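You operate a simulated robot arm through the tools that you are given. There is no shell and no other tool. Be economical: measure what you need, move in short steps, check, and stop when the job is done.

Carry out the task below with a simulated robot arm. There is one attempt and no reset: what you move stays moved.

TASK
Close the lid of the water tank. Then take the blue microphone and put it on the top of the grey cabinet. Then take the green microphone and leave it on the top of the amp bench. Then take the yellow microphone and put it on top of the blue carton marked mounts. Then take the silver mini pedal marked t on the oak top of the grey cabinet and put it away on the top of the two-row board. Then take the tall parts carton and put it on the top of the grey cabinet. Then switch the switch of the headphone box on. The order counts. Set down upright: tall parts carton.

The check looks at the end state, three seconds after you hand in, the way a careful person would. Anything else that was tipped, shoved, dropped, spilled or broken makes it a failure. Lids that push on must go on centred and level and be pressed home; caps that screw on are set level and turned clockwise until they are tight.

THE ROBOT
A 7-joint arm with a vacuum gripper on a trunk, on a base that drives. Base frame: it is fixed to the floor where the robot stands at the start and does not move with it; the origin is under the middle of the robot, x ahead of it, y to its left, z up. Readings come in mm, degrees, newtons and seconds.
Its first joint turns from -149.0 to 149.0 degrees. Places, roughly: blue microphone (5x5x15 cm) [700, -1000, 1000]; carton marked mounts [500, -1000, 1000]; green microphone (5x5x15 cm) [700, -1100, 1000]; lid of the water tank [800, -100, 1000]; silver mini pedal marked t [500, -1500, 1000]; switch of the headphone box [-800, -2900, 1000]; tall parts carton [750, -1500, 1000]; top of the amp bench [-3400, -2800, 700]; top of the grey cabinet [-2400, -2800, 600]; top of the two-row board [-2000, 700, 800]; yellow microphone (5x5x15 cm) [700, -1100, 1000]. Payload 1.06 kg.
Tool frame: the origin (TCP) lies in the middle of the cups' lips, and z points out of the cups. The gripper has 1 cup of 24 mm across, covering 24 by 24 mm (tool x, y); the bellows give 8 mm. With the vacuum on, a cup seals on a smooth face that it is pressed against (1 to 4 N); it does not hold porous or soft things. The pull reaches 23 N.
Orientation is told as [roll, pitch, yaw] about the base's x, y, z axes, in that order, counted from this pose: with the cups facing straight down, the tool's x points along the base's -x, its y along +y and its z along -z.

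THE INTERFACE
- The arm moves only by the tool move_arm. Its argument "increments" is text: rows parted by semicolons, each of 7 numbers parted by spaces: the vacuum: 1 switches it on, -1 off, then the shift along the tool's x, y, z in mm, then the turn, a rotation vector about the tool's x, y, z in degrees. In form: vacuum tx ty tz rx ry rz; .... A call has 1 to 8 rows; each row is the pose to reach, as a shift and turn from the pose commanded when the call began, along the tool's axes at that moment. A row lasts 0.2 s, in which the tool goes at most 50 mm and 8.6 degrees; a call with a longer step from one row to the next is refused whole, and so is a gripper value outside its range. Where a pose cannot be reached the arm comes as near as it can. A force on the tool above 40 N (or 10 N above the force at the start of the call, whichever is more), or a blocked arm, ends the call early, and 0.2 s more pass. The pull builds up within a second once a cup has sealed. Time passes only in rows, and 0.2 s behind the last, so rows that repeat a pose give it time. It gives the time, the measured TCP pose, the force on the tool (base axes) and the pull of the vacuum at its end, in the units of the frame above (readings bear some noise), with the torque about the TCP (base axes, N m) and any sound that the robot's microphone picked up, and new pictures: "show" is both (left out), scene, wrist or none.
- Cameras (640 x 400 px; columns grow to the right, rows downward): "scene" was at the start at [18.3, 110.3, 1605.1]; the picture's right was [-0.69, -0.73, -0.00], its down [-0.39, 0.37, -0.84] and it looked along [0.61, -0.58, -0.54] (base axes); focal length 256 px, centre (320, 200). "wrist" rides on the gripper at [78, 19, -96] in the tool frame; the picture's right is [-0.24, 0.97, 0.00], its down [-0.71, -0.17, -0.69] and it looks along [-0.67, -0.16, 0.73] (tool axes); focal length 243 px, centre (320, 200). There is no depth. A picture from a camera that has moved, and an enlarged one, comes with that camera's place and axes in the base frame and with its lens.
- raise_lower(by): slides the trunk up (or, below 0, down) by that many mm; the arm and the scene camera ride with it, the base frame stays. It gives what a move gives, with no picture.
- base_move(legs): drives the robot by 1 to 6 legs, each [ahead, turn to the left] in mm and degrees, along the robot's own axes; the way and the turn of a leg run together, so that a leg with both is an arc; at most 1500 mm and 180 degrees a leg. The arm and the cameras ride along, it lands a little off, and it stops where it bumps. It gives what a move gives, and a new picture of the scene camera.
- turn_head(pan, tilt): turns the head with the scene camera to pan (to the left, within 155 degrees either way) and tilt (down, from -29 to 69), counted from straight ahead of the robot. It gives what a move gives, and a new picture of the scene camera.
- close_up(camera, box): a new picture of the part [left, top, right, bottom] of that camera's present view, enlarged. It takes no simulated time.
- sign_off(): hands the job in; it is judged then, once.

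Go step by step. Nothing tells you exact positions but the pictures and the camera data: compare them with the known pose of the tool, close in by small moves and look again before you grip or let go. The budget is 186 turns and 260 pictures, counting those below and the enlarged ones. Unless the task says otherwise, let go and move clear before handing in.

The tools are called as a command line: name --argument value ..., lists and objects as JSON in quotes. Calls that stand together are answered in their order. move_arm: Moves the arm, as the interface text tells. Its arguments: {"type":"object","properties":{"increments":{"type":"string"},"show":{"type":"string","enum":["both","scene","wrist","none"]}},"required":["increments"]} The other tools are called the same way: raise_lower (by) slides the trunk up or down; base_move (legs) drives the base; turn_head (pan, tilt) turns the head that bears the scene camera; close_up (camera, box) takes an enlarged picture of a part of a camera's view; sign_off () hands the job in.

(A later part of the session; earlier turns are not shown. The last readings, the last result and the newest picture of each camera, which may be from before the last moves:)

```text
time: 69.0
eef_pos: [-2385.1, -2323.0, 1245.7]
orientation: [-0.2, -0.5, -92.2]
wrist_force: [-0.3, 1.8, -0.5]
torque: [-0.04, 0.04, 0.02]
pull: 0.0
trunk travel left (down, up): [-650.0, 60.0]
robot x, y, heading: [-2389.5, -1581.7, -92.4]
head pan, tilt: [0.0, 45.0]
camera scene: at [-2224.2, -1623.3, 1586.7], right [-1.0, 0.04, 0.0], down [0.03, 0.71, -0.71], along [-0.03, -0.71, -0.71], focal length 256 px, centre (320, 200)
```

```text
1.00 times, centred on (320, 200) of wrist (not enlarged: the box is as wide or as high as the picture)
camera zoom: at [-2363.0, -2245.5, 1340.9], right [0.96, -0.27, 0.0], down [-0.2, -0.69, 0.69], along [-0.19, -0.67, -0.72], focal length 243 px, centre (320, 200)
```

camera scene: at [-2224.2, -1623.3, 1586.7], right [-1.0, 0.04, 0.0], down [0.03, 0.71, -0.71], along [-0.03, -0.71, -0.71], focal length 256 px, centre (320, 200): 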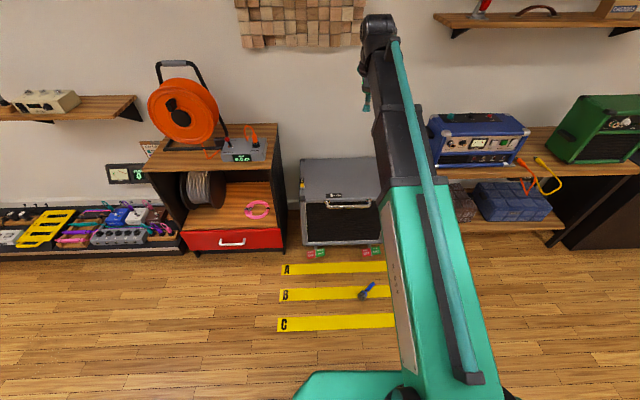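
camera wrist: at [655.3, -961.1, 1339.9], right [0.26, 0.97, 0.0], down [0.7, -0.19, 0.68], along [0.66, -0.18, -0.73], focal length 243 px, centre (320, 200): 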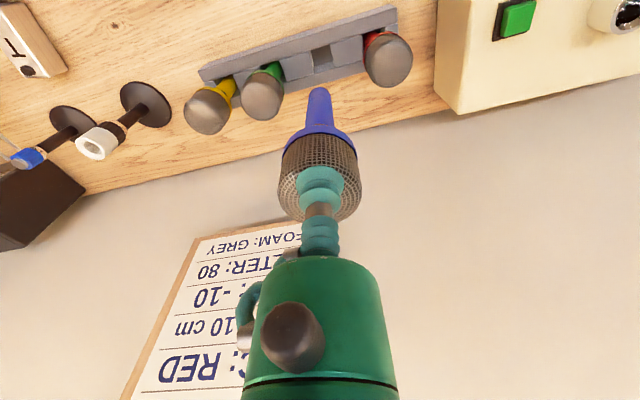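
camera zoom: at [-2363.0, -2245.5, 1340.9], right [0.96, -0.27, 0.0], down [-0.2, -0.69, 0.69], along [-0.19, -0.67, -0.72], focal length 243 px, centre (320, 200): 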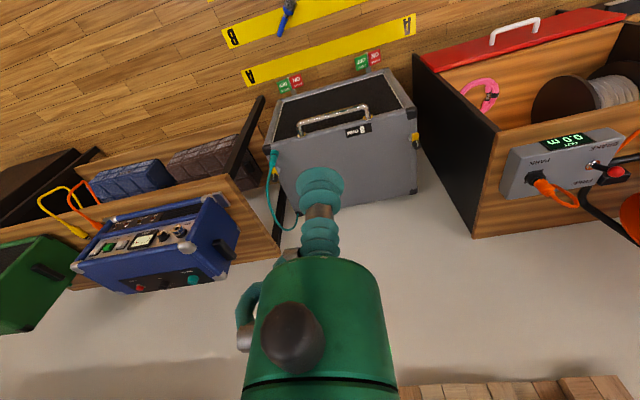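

Both views put the mic near (-2550,-2370) on the floor. Lower the trunk in two steps.

raise_lower --by -400

raise_lower --by -200

move_arm --increments "0 0 -45 20 0 0 0; 0 0 -90 40 0 0 0; 0 0 -130 60 0 0 0; 0 0 -140 105 0 0 0; 0 0 -140 150 0 0 0; 0 0 -140 195 0 0 0; 0 0 -140 240 0 0 0; 0 0 -140 280 0 0 0"

```text
time: 72.8
eef_pos: [-2385.3, -2324.4, 846.8]
orientation: [-0.1, -0.6, -92.3]
wrist_force: [-0.7, -0.6, 0.0]
torque: [0.0, 0.03, -0.01]
pull: 0.0
trunk travel left (down, up): [-250.0, 460.0]
robot x, y, heading: [-2392.2, -1581.1, -92.2]
head pan, tilt: [0.0, 45.0]
```

```text
time: 75.0
eef_pos: [-2385.3, -2323.8, 647.1]
orientation: [-0.2, -0.5, -92.3]
wrist_force: [-1.0, -0.2, -0.3]
torque: [0.02, 0.0, -0.01]
pull: 0.0
trunk travel left (down, up): [-50.0, 660.0]
robot x, y, heading: [-2393.3, -1583.5, -92.2]
head pan, tilt: [0.0, 45.0]
```

```text
time: 76.8
eef_pos: [-2525.8, -2319.3, 363.4]
orientation: [-0.1, -0.7, -92.4]
wrist_force: [0.1, -0.7, 0.8]
torque: [0.03, -0.02, 0.0]
pull: 0.1
trunk travel left (down, up): [-50.0, 660.0]
robot x, y, heading: [-2390.5, -1579.1, -92.3]
head pan, tilt: [0.0, 45.0]
camera scene: at [-2224.3, -1624.5, 986.7], right [-1.0, 0.04, 0.0], down [0.03, 0.71, -0.71], along [-0.03, -0.71, -0.71], focal length 256 px, centre (320, 200)
camera wrist: at [-2503.3, -2241.1, 457.6], right [0.96, -0.27, 0.0], down [-0.2, -0.69, 0.69], along [-0.19, -0.67, -0.72], focal length 243 px, centre (320, 200)
```

scene: 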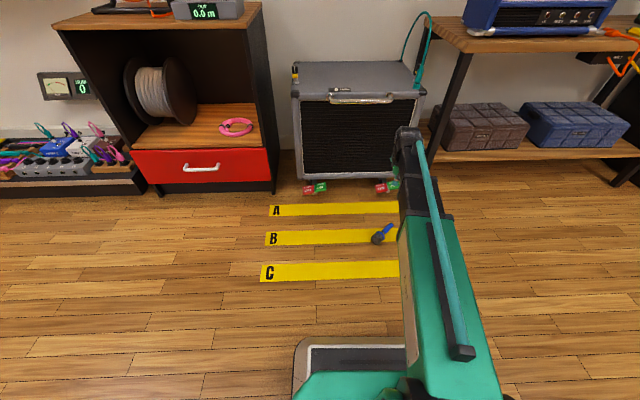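
wrist: 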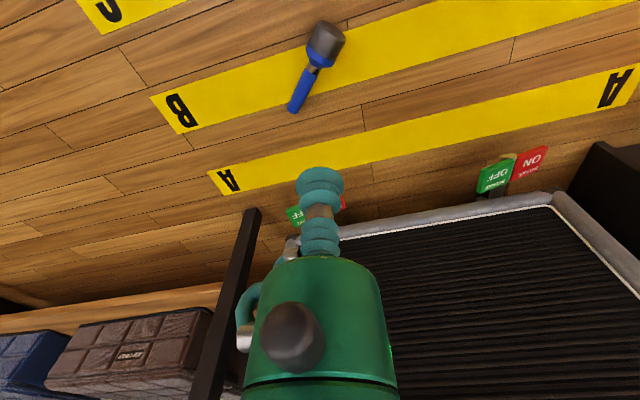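

The wrist cam puts the head centre near (-2521,-2323), almost under the tool. Descend to look from nearer.

move_arm --increments "1 -4 5 45 0 0 0; 1 -4 5 90 0 0 0; 1 -4 5 135 0 0 0; 1 -4 5 180 0 0 0; 1 -4 5 225 0 0 0; 1 -4 5 260 0 0 0; 1 -4 5 260 0 0 0"

close_up --camera "wrist" --box '[220, 80, 420, 205]'

```text
time: 78.3
eef_pos: [-2521.6, -2328.2, 105.4]
orientation: [-0.2, -0.5, -92.2]
wrist_force: [-0.5, -0.3, 1.1]
torque: [0.02, 0.0, 0.02]
pull: 0.0
trunk travel left (down, up): [-50.0, 660.0]
robot x, y, heading: [-2386.5, -1580.3, -92.2]
head pan, tilt: [0.0, 45.0]
camera scene: at [-2224.3, -1624.6, 986.6], right [-1.0, 0.04, 0.0], down [0.03, 0.71, -0.71], along [-0.03, -0.71, -0.71], focal length 256 px, centre (320, 200)
camera wrist: at [-2499.5, -2250.1, 199.1], right [0.96, -0.27, 0.0], down [-0.2, -0.69, 0.69], along [-0.19, -0.67, -0.72], focal length 243 px, centre (320, 200)
```

scene: 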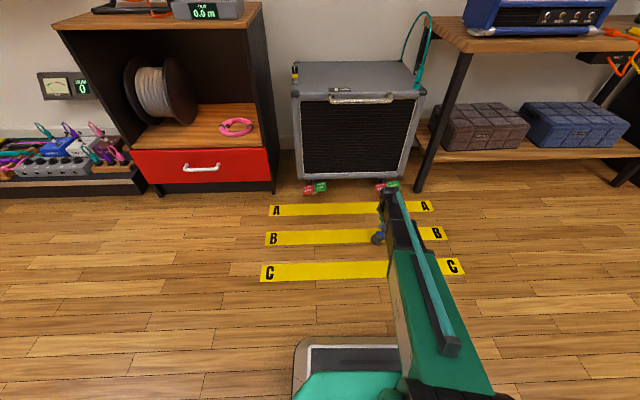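
wrist: 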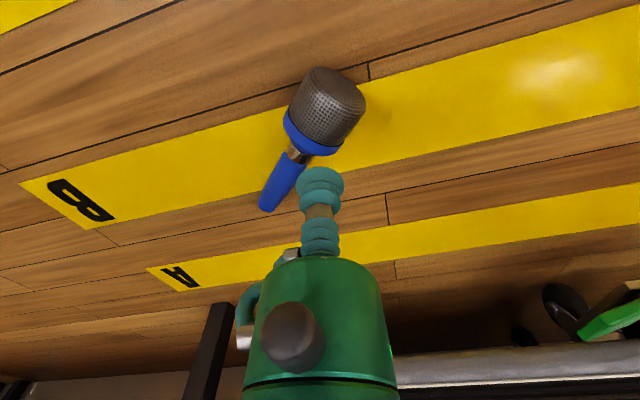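

```text
3.20 times, centred on (320, 142) of wrist
camera zoom: at [-2499.5, -2250.1, 199.1], right [0.96, -0.27, 0.0], down [-0.2, -0.69, 0.69], along [-0.19, -0.67, -0.72], focal length 776 px, centre (320, 384)
```

zoom: 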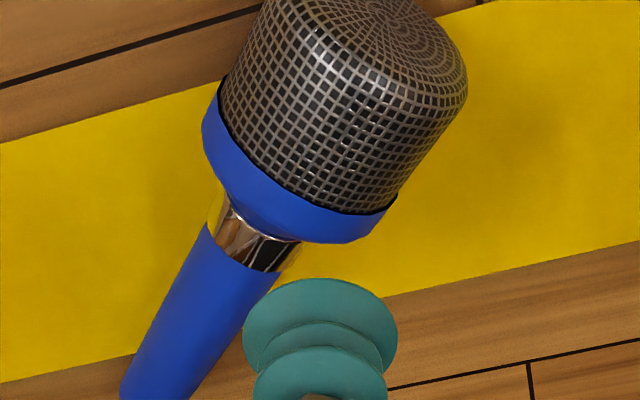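

Head's top line sits near (-2516,-2322) at z≈50. Shift a few mm and press down gently.

move_arm --increments "1 6 5.5 0 0 0 0; 1 6 5.5 25 0 0 0; 1 6 5.5 45 0 0 0; 1 6 5.5 50 0 0 0; 1 6 5.5 54 0 0 0; 1 6 5.5 57 0 0 0; 1 6 5.5 57 0 0 0; 1 6 5.5 57 0 0 0" --show "wrist"

```text
time: 80.2
eef_pos: [-2515.6, -2322.2, 48.8]
orientation: [0.1, -0.7, -92.3]
wrist_force: [0.1, -0.1, 0.7]
torque: [0.12, -0.15, -0.03]
pull: 22.9
trunk travel left (down, up): [-50.0, 660.0]
robot x, y, heading: [-2391.6, -1579.8, -92.0]
head pan, tilt: [0.0, 45.0]
camera wrist: at [-2493.7, -2244.7, 143.3], right [0.96, -0.27, 0.0], down [-0.2, -0.69, 0.69], along [-0.19, -0.67, -0.72], focal length 243 px, centre (320, 200)
```

wrist: 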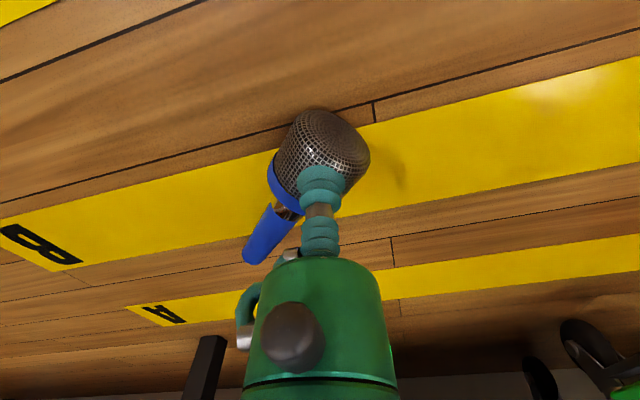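

The head seals on its side. Lift with the trunk, then drive up to the cabinet.

move_arm --increments "1 0 0 -15 0 0 0; 1 0 0 -40 0 0 0; 1 0 0 -80 0 0 0; 1 0 0 -80 0 0 0" --show "wrist"

raise_lower --by 400

raise_lower --by 240

```text
time: 81.2
eef_pos: [-2515.7, -2323.1, 127.8]
orientation: [-0.1, -0.6, -92.2]
wrist_force: [0.0, -0.7, -2.8]
torque: [0.15, -0.12, -0.02]
pull: 22.9
trunk travel left (down, up): [-50.0, 660.0]
robot x, y, heading: [-2393.3, -1583.0, -92.4]
head pan, tilt: [0.0, 45.0]
camera wrist: at [-2493.0, -2245.6, 221.4], right [0.96, -0.27, 0.0], down [-0.2, -0.69, 0.69], along [-0.19, -0.67, -0.72], focal length 243 px, centre (320, 200)
```

wrist: 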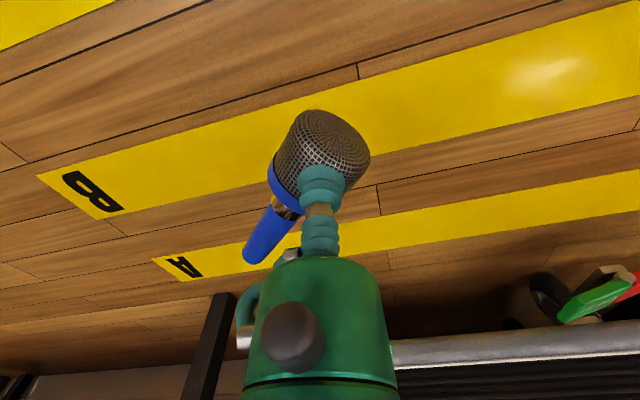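

```text
time: 85.0
eef_pos: [-2515.0, -2324.1, 526.7]
orientation: [-0.1, -0.6, -92.3]
wrist_force: [0.3, 0.7, -3.4]
torque: [0.15, -0.13, 0.0]
pull: 22.6
trunk travel left (down, up): [-450.0, 260.0]
robot x, y, heading: [-2391.6, -1579.5, -92.4]
head pan, tilt: [0.0, 45.0]
```

```text
time: 87.5
eef_pos: [-2514.5, -2323.6, 766.4]
orientation: [0.0, -0.6, -92.3]
wrist_force: [-0.4, 0.1, -2.6]
torque: [0.13, -0.11, 0.02]
pull: 23.1
trunk travel left (down, up): [-690.0, 20.0]
robot x, y, heading: [-2391.4, -1583.9, -92.5]
head pan, tilt: [0.0, 45.0]
```

Holding well. Drive forward 420 mm and look.

base_move --legs '[[420, 0]]'

close_up --camera "wrist" --box '[0, 0, 640, 400]'

```text
time: 90.0
eef_pos: [-2535.6, -2740.8, 766.4]
orientation: [-0.1, -0.5, -92.6]
wrist_force: [0.1, -0.6, -2.5]
torque: [0.12, -0.15, 0.05]
pull: 22.9
trunk travel left (down, up): [-690.0, 20.0]
robot x, y, heading: [-2409.2, -2002.8, -92.8]
head pan, tilt: [0.0, 45.0]
camera scene: at [-2242.7, -2043.3, 1626.6], right [-1.0, 0.05, 0.0], down [0.03, 0.71, -0.71], along [-0.03, -0.71, -0.71], focal length 256 px, centre (320, 200)
```

scene: 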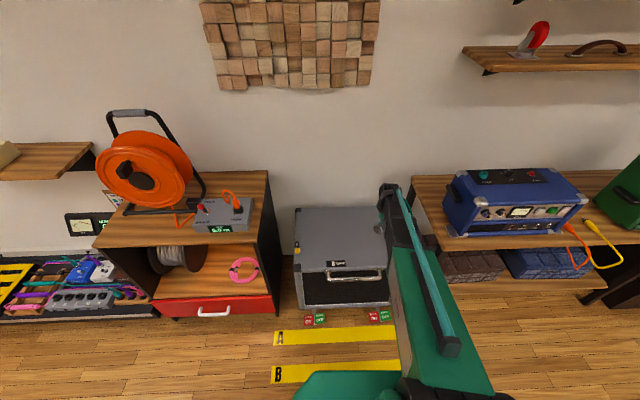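

```text
1.00 times, centred on (320, 200) of wrist (not enlarged: the box is as wide or as high as the picture)
camera zoom: at [-2514.5, -2662.5, 860.8], right [0.96, -0.28, 0.0], down [-0.2, -0.69, 0.69], along [-0.19, -0.66, -0.72], focal length 243 px, centre (320, 200)
```

zoom: 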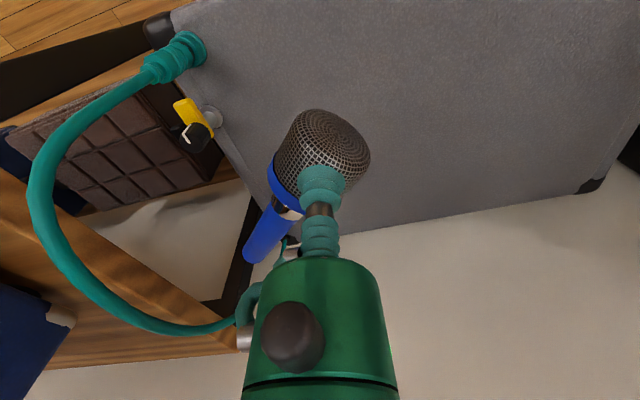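

The cabinet top spans about x -2590…-2160, y -3050…-2640. I move the mic over its left part and look again.

move_arm --increments "1 -5 40 0 0 0 0; 1 -10 80 0 0 0 0; 1 -15 120 0 0 0 0; 1 -20 160 0 0 0 0; 1 -25 200 0 0 0 0; 1 -30 240 0 0 0 0; 1 -38 275 0 0 0 0; 1 -38 275 0 0 0 0"

close_up --camera "scene" --box '[250, 180, 430, 320]'

```text
time: 91.8
eef_pos: [-2266.4, -2790.8, 765.3]
orientation: [-0.1, -0.5, -92.6]
wrist_force: [-0.3, -1.0, -2.9]
torque: [0.15, -0.16, 0.0]
pull: 23.3
trunk travel left (down, up): [-690.0, 20.0]
robot x, y, heading: [-2409.4, -1999.5, -92.8]
head pan, tilt: [0.0, 45.0]
camera scene: at [-2242.6, -2042.6, 1626.6], right [-1.0, 0.05, 0.0], down [0.03, 0.71, -0.71], along [-0.03, -0.71, -0.71], focal length 256 px, centre (320, 200)
camera wrist: at [-2242.6, -2712.5, 859.7], right [0.96, -0.28, 0.0], down [-0.2, -0.69, 0.69], along [-0.19, -0.66, -0.72], focal length 243 px, centre (320, 200)
```

scene: 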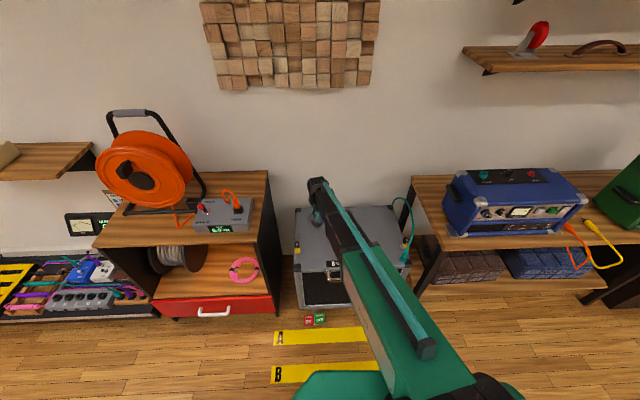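
wrist: 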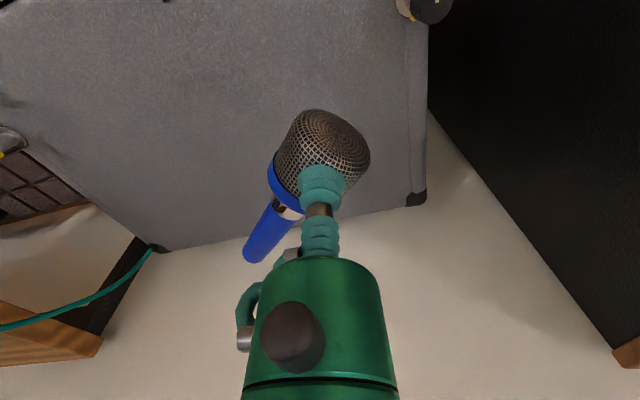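

```text
2.86 times, centred on (340, 250) of scene
camera zoom: at [-2242.6, -2042.6, 1626.6], right [-1.0, 0.05, 0.0], down [0.03, 0.71, -0.71], along [-0.03, -0.71, -0.71], focal length 732 px, centre (263, 57)
```

zoom: 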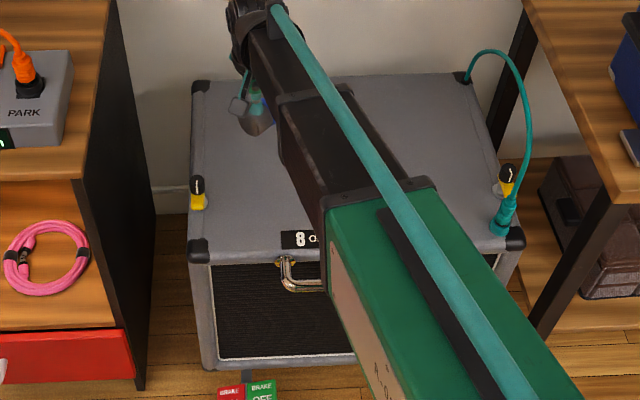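

Positioned over the left part, clear of the latches. Lowering.

move_arm --increments "1 0 0 40 0 0 0; 1 0 0 80 0 0 0; 1 0 0 115 0 0 0; 1 0 0 125 0 0 0; 1 0 0 125 0 0 0" --show "wrist"

close_up --camera "scene" --box '[290, 180, 370, 250]'

```text
time: 93.0
eef_pos: [-2263.2, -2789.5, 640.3]
orientation: [-0.1, -0.6, -92.7]
wrist_force: [0.5, 0.0, -2.9]
torque: [0.13, -0.18, -0.02]
pull: 22.5
trunk travel left (down, up): [-690.0, 20.0]
robot x, y, heading: [-2409.1, -2000.2, -92.7]
head pan, tilt: [0.0, 45.0]
camera wrist: at [-2241.8, -2712.2, 734.9], right [0.96, -0.28, 0.0], down [-0.2, -0.69, 0.69], along [-0.19, -0.67, -0.72], focal length 243 px, centre (320, 200)
```

wrist: 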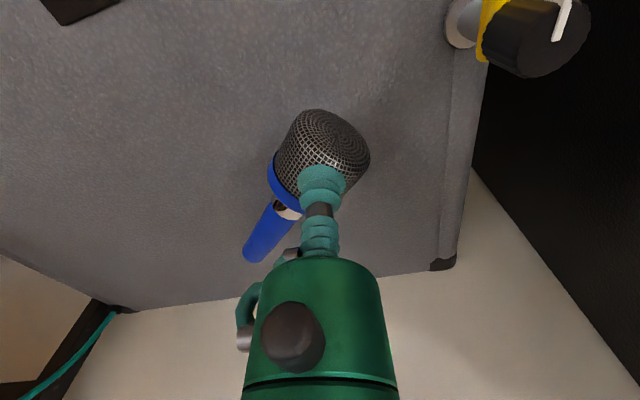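

```text
5.71 times, centred on (330, 215) of scene
camera zoom: at [-2242.5, -2042.6, 1626.6], right [-1.0, 0.05, 0.0], down [0.03, 0.71, -0.71], along [-0.03, -0.71, -0.71], focal length 1464 px, centre (263, 114)
```

zoom: 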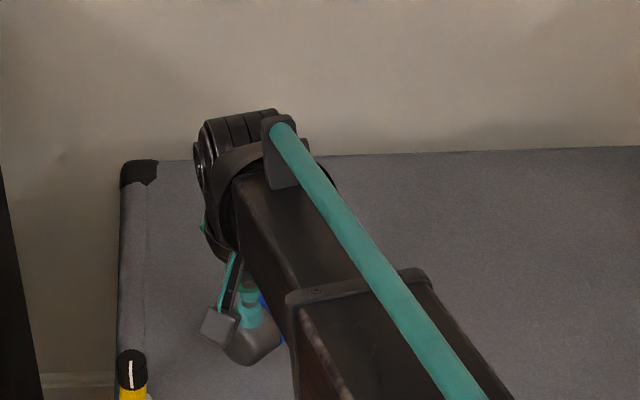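

Triangulated cabinet top at z≈562, so rest TCP ≈ 611. Lower slowly until contact.

move_arm --increments "1 0 0 14 0 0 0; 1 0 0 20 0 0 0; 1 0 0 23 0 0 0; 1 0 0 26 0 0 0; 1 0 0 26 0 0 0" --show "none"

```text
time: 94.2
eef_pos: [-2262.8, -2791.5, 616.6]
orientation: [-0.1, -0.5, -92.6]
wrist_force: [-0.4, 0.2, -2.9]
torque: [0.17, -0.12, 0.02]
pull: 22.7
trunk travel left (down, up): [-690.0, 20.0]
robot x, y, heading: [-2410.4, -1999.3, -92.5]
head pan, tilt: [0.0, 45.0]
```

move_arm --increments "1 0 0 2 0 0 0; 1 0 0 4 0 0 0; 1 0 0 6 0 0 0; 1 0 0 6 0 0 0" --show "none"

```text
time: 95.2
eef_pos: [-2262.8, -2790.3, 611.9]
orientation: [0.0, -0.7, -92.5]
wrist_force: [5.3, 2.1, 15.4]
torque: [-0.08, 0.03, 0.06]
pull: 22.9
trunk travel left (down, up): [-690.0, 20.0]
robot x, y, heading: [-2410.2, -1998.5, -92.5]
head pan, tilt: [0.0, 45.0]
```

Touchdown (15 N). Back off 3 mm, release and rise.

move_arm --increments "1 0 0 -3 0 0 0; -1 0 0 -3 0 0 0; -1 0 0 -3 0 0 0; -1 0 0 -3 0 0 0; -1 0 0 -3 0 0 0; -1 0 0 -12 0 0 0; -1 0 0 -55 0 0 0; -1 0 0 -100 0 0 0"

close_up --camera "scene" --box '[290, 190, 410, 290]'

```text
time: 97.0
eef_pos: [-2265.0, -2791.8, 711.3]
orientation: [-0.1, -0.7, -92.5]
wrist_force: [0.2, 0.1, -1.4]
torque: [0.0, 0.01, -0.02]
pull: 0.1
trunk travel left (down, up): [-690.0, 20.0]
robot x, y, heading: [-2406.0, -2002.2, -92.8]
head pan, tilt: [0.0, 45.0]
camera scene: at [-2242.6, -2042.0, 1626.6], right [-1.0, 0.05, 0.0], down [0.03, 0.71, -0.71], along [-0.03, -0.71, -0.71], focal length 256 px, centre (320, 200)
camera wrist: at [-2242.4, -2713.0, 804.6], right [0.96, -0.28, 0.0], down [-0.2, -0.69, 0.69], along [-0.19, -0.67, -0.72], focal length 243 px, centre (320, 200)
```

scene: 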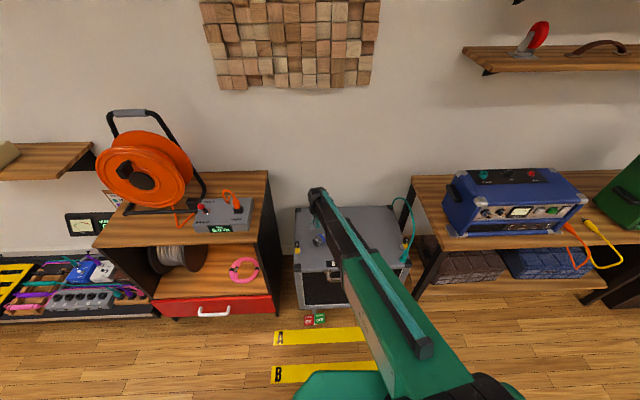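
wrist: 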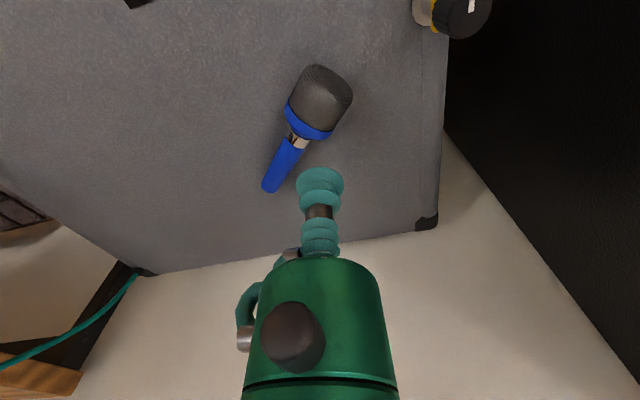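

```text
4.00 times, centred on (350, 240) of scene
camera zoom: at [-2242.6, -2042.0, 1626.6], right [-1.0, 0.05, 0.0], down [0.03, 0.71, -0.71], along [-0.03, -0.71, -0.71], focal length 1024 px, centre (200, 40)
```

zoom: 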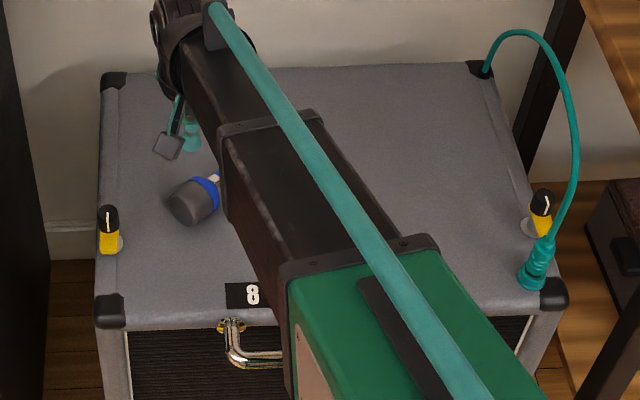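

Blue mic lies securely on the cabinet top. Now raise the arm (staying extended) and drive back to the microphone bench.

move_arm --increments "0 0 0 -50 0 0 0; 0 0 0 -100 0 0 0; 0 0 0 -150 0 0 0; 0 0 0 -200 0 0 0; 0 0 0 -250 0 0 0; 0 0 0 -300 0 0 0; 0 0 0 -350 0 0 0; 0 0 0 -400 0 0 0" --show "none"

close_up --camera "scene" --box '[400, 120, 640, 290]'

```text
time: 98.8
eef_pos: [-2261.0, -2785.1, 1110.4]
orientation: [-0.1, -0.6, -92.6]
wrist_force: [0.3, 0.2, -0.2]
torque: [0.01, 0.0, 0.02]
pull: 0.1
trunk travel left (down, up): [-690.0, 20.0]
robot x, y, heading: [-2409.8, -1993.8, -92.6]
head pan, tilt: [0.0, 45.0]
```

```text
2.35 times, centred on (520, 205) of scene
camera zoom: at [-2242.5, -2042.1, 1626.6], right [-1.0, 0.05, 0.0], down [0.03, 0.71, -0.71], along [-0.03, -0.71, -0.71], focal length 603 px, centre (-151, 188)
```

zoom: 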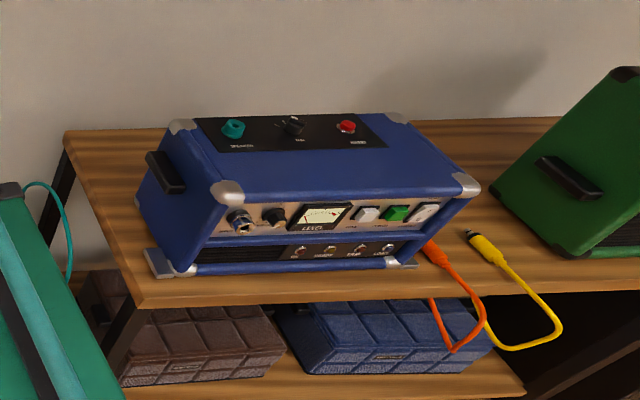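

base_move --legs '[[-250, 0], [0, 92.7], [1500, 0], [0, 40.3], [1163, 0], [0, -40.3]]'

turn_head --pan 0 --tilt 38

```text
time: 119.0
eef_pos: [551.8, -517.0, 1110.0]
orientation: [-0.1, -0.5, 35.5]
wrist_force: [-0.1, 0.6, 0.0]
torque: [-0.01, -0.03, 0.03]
pull: 0.1
trunk travel left (down, up): [-690.0, 20.0]
robot x, y, heading: [22.8, -1112.6, 34.8]
head pan, tilt: [0.0, 45.0]
stopped in leg 5: the robot was blocked; the commanded pose is now the measured one
camera scene: at [-48.1, -952.7, 1626.6], right [0.57, -0.82, 0.0], down [-0.58, -0.4, -0.71], along [0.58, 0.41, -0.71], focal length 256 px, centre (320, 200)
```

scene: 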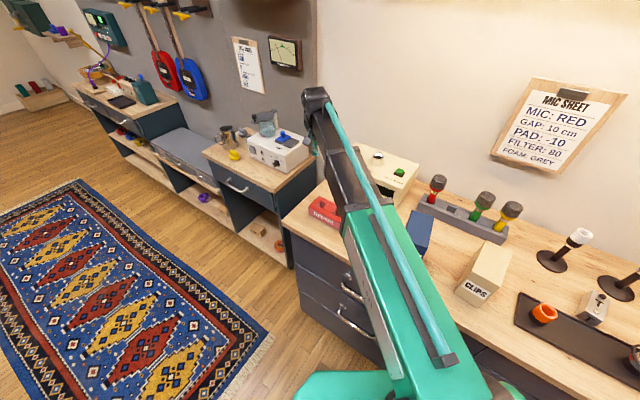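

```text
time: 119.7
eef_pos: [551.9, -516.8, 1109.9]
orientation: [0.0, -0.6, 35.4]
wrist_force: [1.3, 0.5, 0.5]
torque: [-0.05, 0.0, -0.03]
pull: 0.2
trunk travel left (down, up): [-690.0, 20.0]
robot x, y, heading: [16.8, -1110.8, 34.7]
head pan, tilt: [0.0, 38.0]
camera scene: at [-43.8, -949.4, 1636.8], right [0.57, -0.82, 0.0], down [-0.5, -0.35, -0.79], along [0.65, 0.45, -0.62], focal length 256 px, centre (320, 200)
```

scene: 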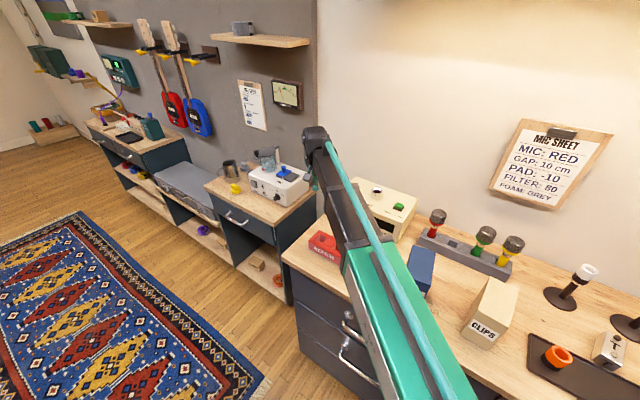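

The base bumped the bench front at the end; back off slightly and square up.

base_move --legs '[[-90, 0], [0, -34.8]]'

close_up --camera "wrist" --box '[0, 0, 640, 400]'

```text
time: 122.5
eef_pos: [723.5, -974.5, 1110.3]
orientation: [-0.1, -0.6, 0.8]
wrist_force: [0.6, -0.4, 0.0]
torque: [0.0, -0.01, 0.01]
pull: 0.0
trunk travel left (down, up): [-690.0, 20.0]
robot x, y, heading: [-50.3, -1166.9, 0.4]
head pan, tilt: [0.0, 38.0]
camera scene: at [-13.6, -994.0, 1636.9], right [0.01, -1.0, 0.0], down [-0.62, 0.0, -0.79], along [0.79, 0.01, -0.62], focal length 256 px, centre (320, 200)
```

scene: 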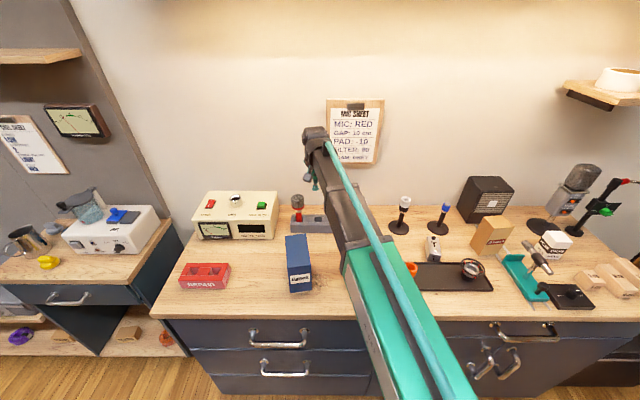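

```text
1.00 times, centred on (320, 200) of wrist (not enlarged: the box is as wide or as high as the picture)
camera zoom: at [643.7, -956.9, 1203.4], right [0.22, 0.98, 0.0], down [0.7, -0.16, 0.69], along [0.68, -0.15, -0.72], focal length 243 px, centre (320, 200)
```

zoom: 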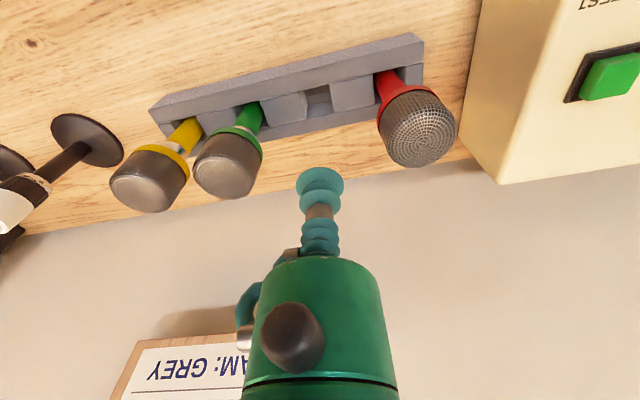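

Green top ≈ (736,-1052,1062). Move above and press.

move_arm --increments "1 -5 -40 0 0 0 0; 1 -10 -77 0 0 0 0; 1 -10 -77 20 0 0 0; 1 -10 -77 32 0 0 0; 1 -10 -77 32 0 0 0" --show "wrist"

close_up --camera "wrist" --box '[220, 100, 420, 225]'

```text
time: 123.7
eef_pos: [735.7, -1050.6, 1077.1]
orientation: [-0.1, -0.7, 0.9]
wrist_force: [0.8, -1.0, -0.3]
torque: [-0.02, 0.01, 0.01]
pull: 0.1
trunk travel left (down, up): [-690.0, 20.0]
robot x, y, heading: [-51.7, -1167.4, 0.5]
head pan, tilt: [0.0, 38.0]
camera wrist: at [655.5, -1033.6, 1170.7], right [0.22, 0.98, 0.0], down [0.7, -0.16, 0.69], along [0.68, -0.15, -0.72], focal length 243 px, centre (320, 200)
```

wrist: 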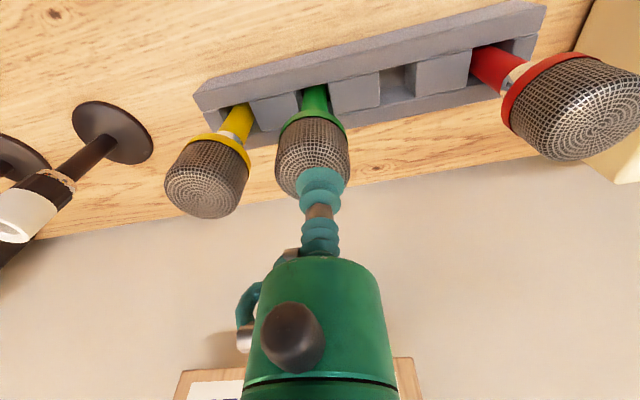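

```text
3.20 times, centred on (320, 162) of wrist
camera zoom: at [655.5, -1033.6, 1170.7], right [0.22, 0.98, 0.0], down [0.7, -0.16, 0.69], along [0.68, -0.15, -0.72], focal length 776 px, centre (320, 320)
```

zoom: 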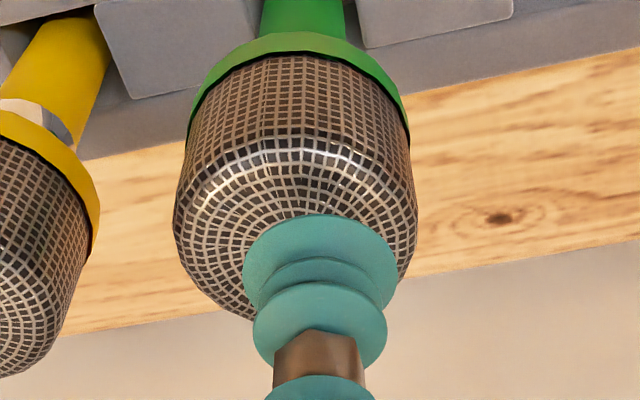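

Cup is ~4 mm to the right of the axis; correct and press.

move_arm --increments "1 0 -4 0 0 0 0; 1 0 -4 10 0 0 0; 1 0 -4 15 0 0 0; 1 0 -4 18 0 0 0; 1 0 -4 21 0 0 0; 1 0 -4 21 0 0 0; 1 0 -4 21 0 0 0" --show "none"

```text
time: 125.3
eef_pos: [736.0, -1054.9, 1056.6]
orientation: [-0.1, -0.7, 0.9]
wrist_force: [-1.7, 1.0, 1.1]
torque: [0.03, 0.1, 0.0]
pull: 22.5
trunk travel left (down, up): [-690.0, 20.0]
robot x, y, heading: [-54.0, -1162.8, 0.1]
head pan, tilt: [0.0, 38.0]
```

Sealed. Lift 190 mm.

move_arm --increments "1 0 0 -10 0 0 0; 1 0 0 -25 0 0 0; 1 0 0 -50 0 0 0; 1 0 0 -80 0 0 0; 1 0 0 -115 0 0 0; 1 0 0 -150 0 0 0; 1 0 0 -190 0 0 0; 1 0 0 -190 0 0 0" --show "wrist"

```text
time: 127.1
eef_pos: [734.1, -1054.1, 1246.2]
orientation: [-0.2, -0.5, 0.9]
wrist_force: [-0.3, -0.5, -2.2]
torque: [-0.01, 0.04, -0.03]
pull: 23.3
trunk travel left (down, up): [-690.0, 20.0]
robot x, y, heading: [-52.7, -1166.4, 0.3]
head pan, tilt: [0.0, 38.0]
camera wrist: at [654.7, -1036.7, 1340.0], right [0.22, 0.98, 0.0], down [0.7, -0.16, 0.69], along [0.67, -0.15, -0.72], focal length 243 px, centre (320, 200)
```

wrist: 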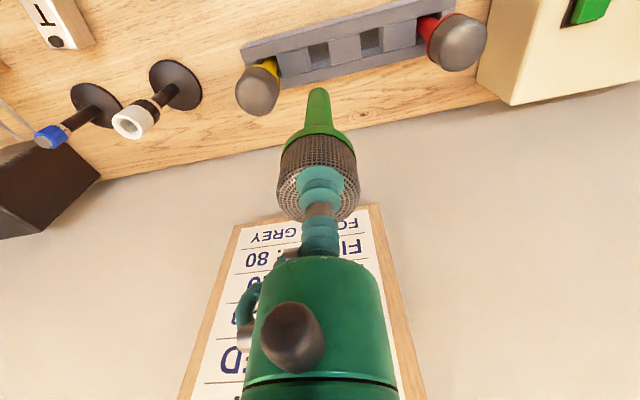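

Now drive toward the amp bench.

base_move --legs '[[-200, 0], [0, -133.7], [941, 0], [0, -46.6], [1500, 0], [950, 0]]'

base_move --legs '[[0, 90]]'

```text
time: 152.3
eef_pos: [-4071.5, -2135.0, 1246.0]
orientation: [0.0, -0.6, -176.6]
wrist_force: [-0.5, -0.2, -0.1]
torque: [-0.02, 0.01, 0.02]
pull: 0.0
trunk travel left (down, up): [-690.0, 20.0]
robot x, y, heading: [-3291.1, -1990.4, -176.8]
head pan, tilt: [0.0, 38.0]
camera scene: at [-3324.9, -2157.4, 1636.9], right [-0.05, 1.0, 0.0], down [0.61, 0.03, -0.79], along [-0.79, -0.04, -0.62], focal length 256 px, centre (320, 200)
```

scene: 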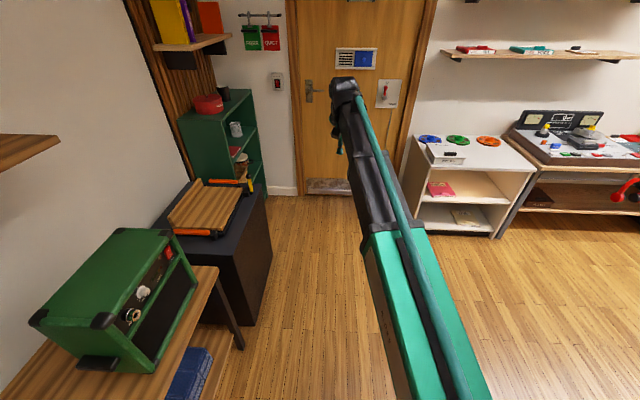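

```text
time: 156.5
eef_pos: [-3136.9, -2766.4, 1245.2]
orientation: [-0.1, -0.6, -86.1]
wrist_force: [0.6, -0.3, 0.0]
torque: [-0.01, 0.02, -0.02]
pull: 0.1
trunk travel left (down, up): [-690.0, 20.0]
robot x, y, heading: [-3292.7, -1981.8, -86.3]
head pan, tilt: [0.0, 38.0]
camera scene: at [-3119.9, -2016.0, 1636.9], right [-1.0, -0.06, 0.0], down [-0.04, 0.61, -0.79], along [0.05, -0.79, -0.62], focal length 256 px, centre (320, 200)
```

scene: 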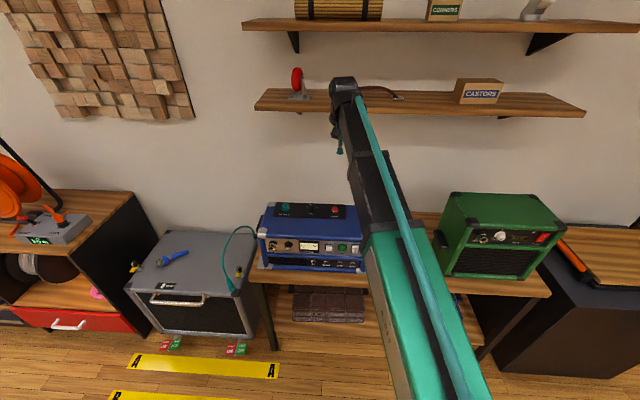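

The green mic was lost on the way too. I look along the driven path for it.

turn_head --pan 80 --tilt 25

turn_head --pan 125 --tilt 25

```text
time: 158.1
eef_pos: [-3135.7, -2766.1, 1245.8]
orientation: [-0.1, -0.6, -86.0]
wrist_force: [0.8, -0.7, -0.7]
torque: [-0.02, 0.02, 0.0]
pull: 0.2
trunk travel left (down, up): [-690.0, 20.0]
robot x, y, heading: [-3289.8, -1987.1, -86.6]
head pan, tilt: [80.0, 25.0]
camera scene: at [-3033.8, -1940.5, 1657.2], right [-0.11, -0.99, 0.0], down [-0.42, 0.05, -0.91], along [0.9, -0.1, -0.42], focal length 256 px, centre (320, 200)
```

scene: 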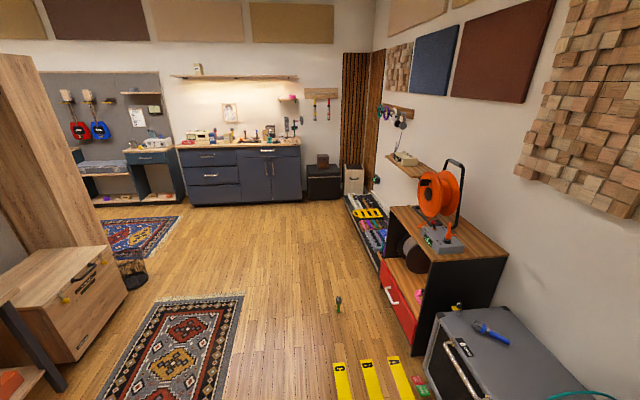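

```text
time: 159.2
eef_pos: [-3137.4, -2766.1, 1245.6]
orientation: [-0.1, -0.6, -86.1]
wrist_force: [-1.1, -1.0, -1.0]
torque: [0.01, 0.02, -0.01]
pull: 0.1
trunk travel left (down, up): [-690.0, 20.0]
robot x, y, heading: [-3290.9, -1985.7, -86.6]
head pan, tilt: [125.0, 25.0]
camera scene: at [-3053.1, -1872.7, 1657.2], right [0.62, -0.78, 0.0], down [-0.33, -0.26, -0.91], along [0.71, 0.56, -0.42], focal length 256 px, centre (320, 200)
```

scene: 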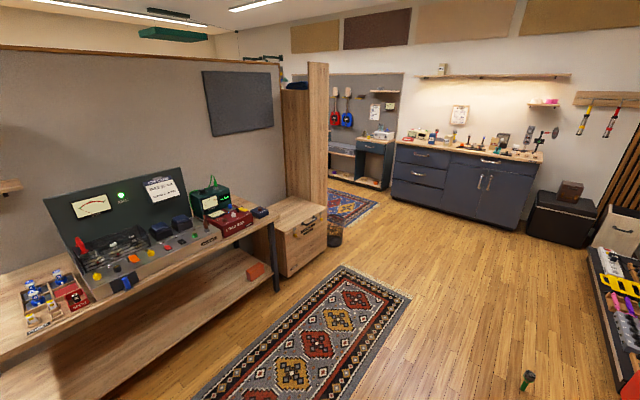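

The green mic lies near (-1530,-2260) on the floor; it seems base turns shake off a mic hanging by its top. I'll pick it up by the head's side and then only reverse straight to the amp bench, swinging with the arm instead of base turns.

base_move --legs '[[0, 86.5], [980, 0]]'

raise_lower --by -400

raise_lower --by -240

turn_head --pan -15 --tilt 45

```text
time: 168.0
eef_pos: [-1528.3, -1815.6, 1245.8]
orientation: [-0.1, -0.6, 2.8]
wrist_force: [1.0, -0.4, 0.2]
torque: [0.02, -0.01, -0.02]
pull: 0.0
trunk travel left (down, up): [-690.0, 20.0]
robot x, y, heading: [-2308.1, -1956.6, 2.3]
head pan, tilt: [125.0, 25.0]
camera scene: at [-2419.2, -1710.7, 1657.2], right [0.8, 0.61, 0.0], down [0.26, -0.34, -0.91], along [-0.55, 0.72, -0.42], focal length 256 px, centre (320, 200)
```

scene: 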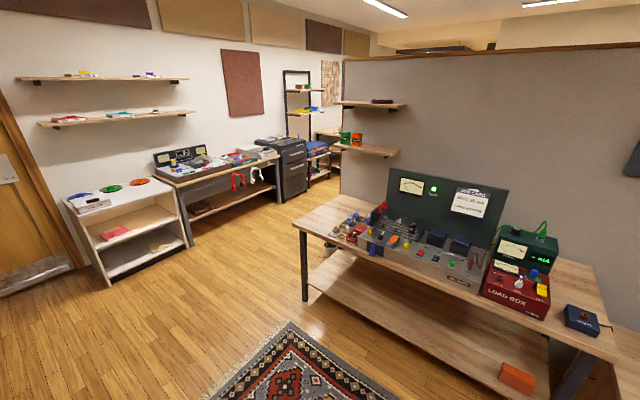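

```text
time: 171.9
eef_pos: [-1527.9, -1813.5, 846.3]
orientation: [-0.1, -0.6, 2.7]
wrist_force: [0.0, 0.5, -0.6]
torque: [-0.01, 0.0, -0.02]
pull: 0.0
trunk travel left (down, up): [-290.0, 420.0]
robot x, y, heading: [-2311.0, -1953.0, 2.2]
head pan, tilt: [125.0, 25.0]
```

```text
time: 174.4
eef_pos: [-1528.8, -1814.7, 606.1]
orientation: [0.0, -0.6, 2.7]
wrist_force: [-0.2, 0.2, 0.0]
torque: [0.04, -0.03, 0.02]
pull: 0.0
trunk travel left (down, up): [-50.0, 660.0]
robot x, y, heading: [-2314.0, -1951.8, 2.3]
head pan, tilt: [125.0, 25.0]
```

```text
time: 176.6
eef_pos: [-1528.0, -1816.7, 605.9]
orientation: [-0.1, -0.6, 2.7]
wrist_force: [0.5, 0.0, -0.2]
torque: [0.0, -0.02, 0.01]
pull: 0.0
trunk travel left (down, up): [-50.0, 660.0]
robot x, y, heading: [-2308.9, -1954.9, 2.3]
head pan, tilt: [-15.0, 45.0]
camera scene: at [-2284.4, -1801.9, 986.6], right [-0.22, -0.98, 0.0], down [-0.69, 0.15, -0.71], along [0.69, -0.15, -0.71], focal length 256 px, centre (320, 200)
```

scene: 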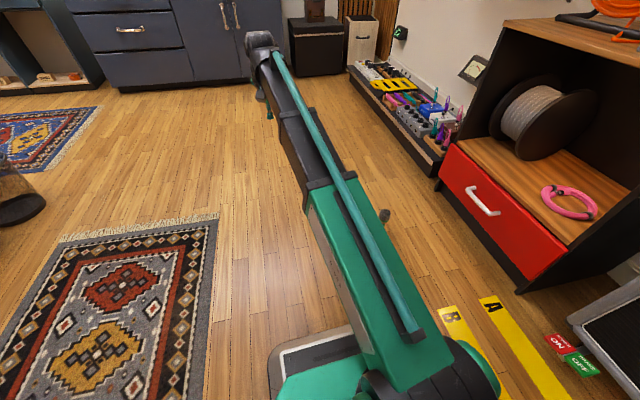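

Mic head seen near (-1523,-2290). Move over it and lower.

move_arm --increments "0 2 -48 0 0 0 0; 0 4 -96 0 0 0 0; 0 6 -144 0 0 0 0; 0 9 -192 0 0 0 0; 0 12 -240 0 0 0 0; 0 14 -288 0 0 0 0; 0 16 -336 0 0 0 0; 0 18 -384 0 0 0 0" --show "none"

move_arm --increments "0 2 -33 25 0 0 0; 0 4 -66 60 0 0 0; 0 4 -66 108 0 0 0; 0 4 -66 156 0 0 0; 0 4 -66 204 0 0 0; 0 4 -66 252 0 0 0; 0 4 -66 300 0 0 0; 0 4 -66 300 0 0 0"

```text
time: 178.4
eef_pos: [-1528.7, -2200.0, 608.1]
orientation: [-0.1, -0.8, 2.8]
wrist_force: [-0.4, 0.6, 0.0]
torque: [-0.03, 0.01, -0.01]
pull: 0.0
trunk travel left (down, up): [-50.0, 660.0]
robot x, y, heading: [-2311.4, -1951.8, 2.2]
head pan, tilt: [-15.0, 45.0]
```

```text
time: 180.2
eef_pos: [-1526.5, -2265.7, 307.2]
orientation: [-0.1, -0.6, 2.7]
wrist_force: [0.5, 0.0, 0.3]
torque: [0.03, -0.01, 0.0]
pull: 0.1
trunk travel left (down, up): [-50.0, 660.0]
robot x, y, heading: [-2308.0, -1955.3, 2.2]
head pan, tilt: [-15.0, 45.0]
camera scene: at [-2284.5, -1802.0, 986.6], right [-0.22, -0.98, 0.0], down [-0.69, 0.16, -0.71], along [0.69, -0.16, -0.71], focal length 256 px, centre (320, 200)
camera wrist: at [-1607.0, -2251.2, 401.2], right [0.19, 0.98, 0.0], down [0.71, -0.14, 0.69], along [0.68, -0.13, -0.72], focal length 243 px, centre (320, 200)
```

scene: 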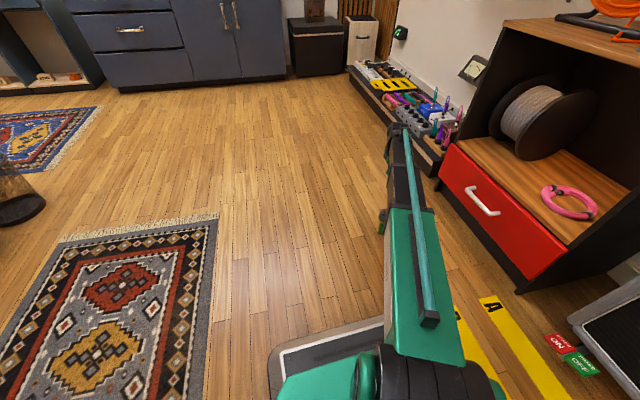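
wrist: 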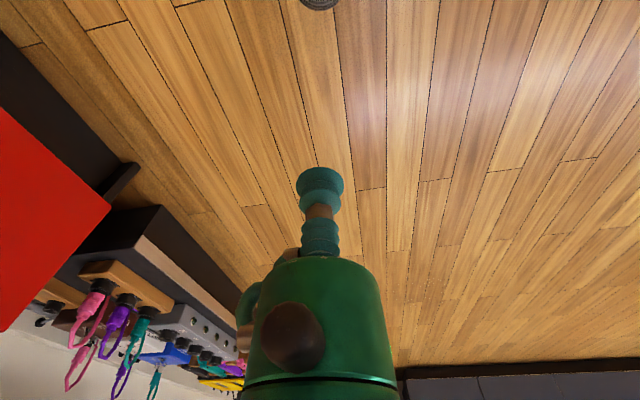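

The mic actually seems to stand upright at about (-1592,-2252). Shift back and check.

move_arm --increments "0 35 6 0 0 0 0; 0 66 12 0 0 0 0; 0 100 12 0 0 0 0; 0 100 12 0 0 0 0"

close_up --camera "scene" --box '[330, 160, 450, 260]'

```text
time: 181.2
eef_pos: [-1625.1, -2260.7, 305.5]
orientation: [-0.1, -0.6, 2.8]
wrist_force: [-0.4, 0.5, 0.0]
torque: [-0.01, 0.01, 0.0]
pull: 0.1
trunk travel left (down, up): [-50.0, 660.0]
robot x, y, heading: [-2306.1, -1955.2, 2.4]
head pan, tilt: [-15.0, 45.0]
camera scene: at [-2284.4, -1802.0, 986.6], right [-0.22, -0.98, 0.0], down [-0.69, 0.15, -0.71], along [0.69, -0.15, -0.71], focal length 256 px, centre (320, 200)
camera wrist: at [-1705.7, -2245.7, 399.7], right [0.19, 0.98, 0.0], down [0.71, -0.14, 0.69], along [0.68, -0.13, -0.72], focal length 243 px, centre (320, 200)
```

scene: 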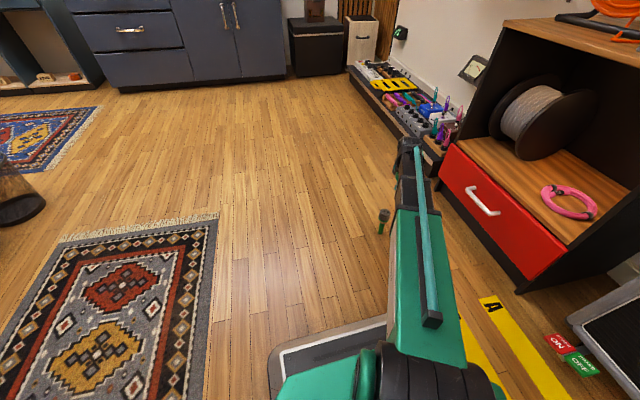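
wrist: 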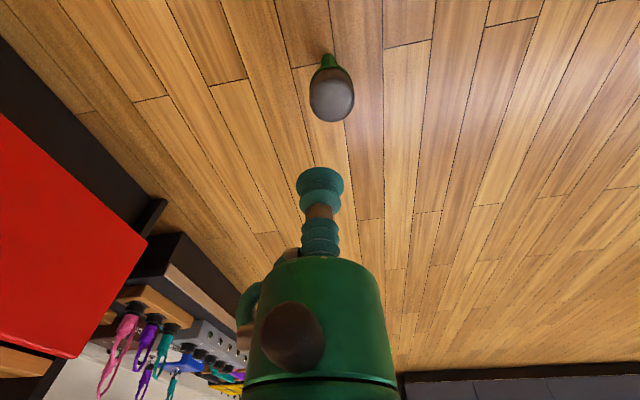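

```text
4.00 times, centred on (390, 210) of scene
camera zoom: at [-2284.4, -1802.0, 986.6], right [-0.22, -0.98, 0.0], down [-0.69, 0.15, -0.71], along [0.69, -0.15, -0.71], focal length 1024 px, centre (40, 160)
```

zoom: 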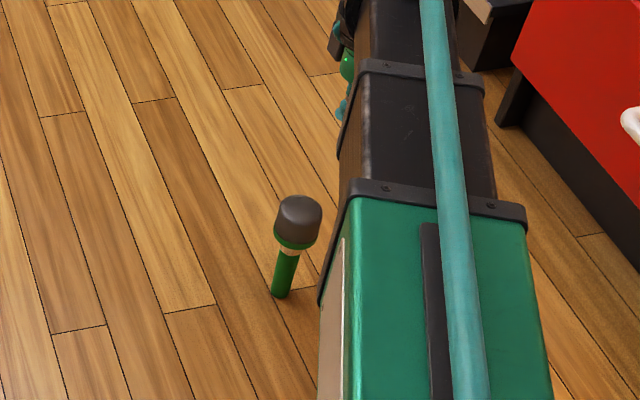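

The green mic stands upright at about (-1610,-2246), top z≈150. Approach it from the top.

move_arm --increments "1 -16 15 0 0 0 0; 1 -16 15 45 0 0 0; 1 -16 15 90 0 0 0; 1 -16 15 125 0 0 0; 1 -16 15 132 0 0 0; 1 -16 15 132 0 0 0" --show "wrist"

close_up --camera "wrist" --box '[220, 100, 420, 225]'

```text
time: 182.6
eef_pos: [-1608.4, -2243.8, 174.3]
orientation: [-0.1, -0.6, 2.7]
wrist_force: [0.7, 0.0, -0.9]
torque: [0.01, 0.0, 0.0]
pull: 0.1
trunk travel left (down, up): [-50.0, 660.0]
robot x, y, heading: [-2311.0, -1951.5, 2.5]
head pan, tilt: [-15.0, 45.0]
camera wrist: at [-1688.7, -2228.4, 267.5], right [0.19, 0.98, 0.0], down [0.71, -0.14, 0.69], along [0.68, -0.13, -0.72], focal length 243 px, centre (320, 200)
```

wrist: 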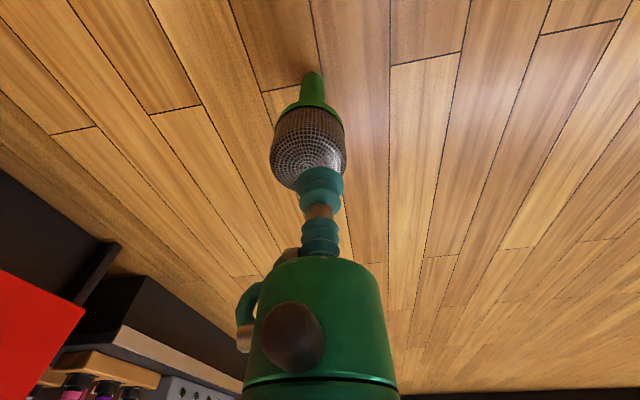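

```text
3.20 times, centred on (320, 162) of wrist
camera zoom: at [-1688.7, -2228.4, 267.5], right [0.19, 0.98, 0.0], down [0.71, -0.14, 0.69], along [0.68, -0.13, -0.72], focal length 776 px, centre (320, 320)
```

zoom: 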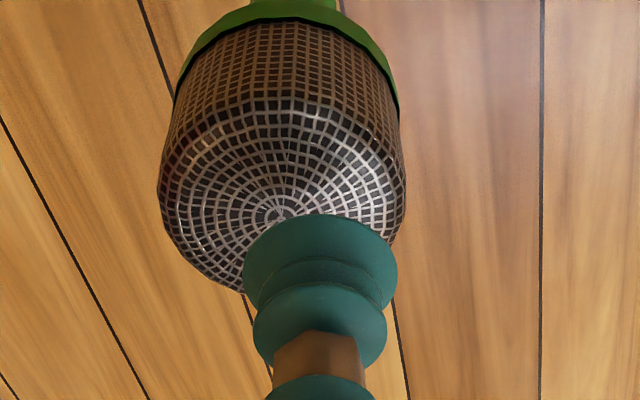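

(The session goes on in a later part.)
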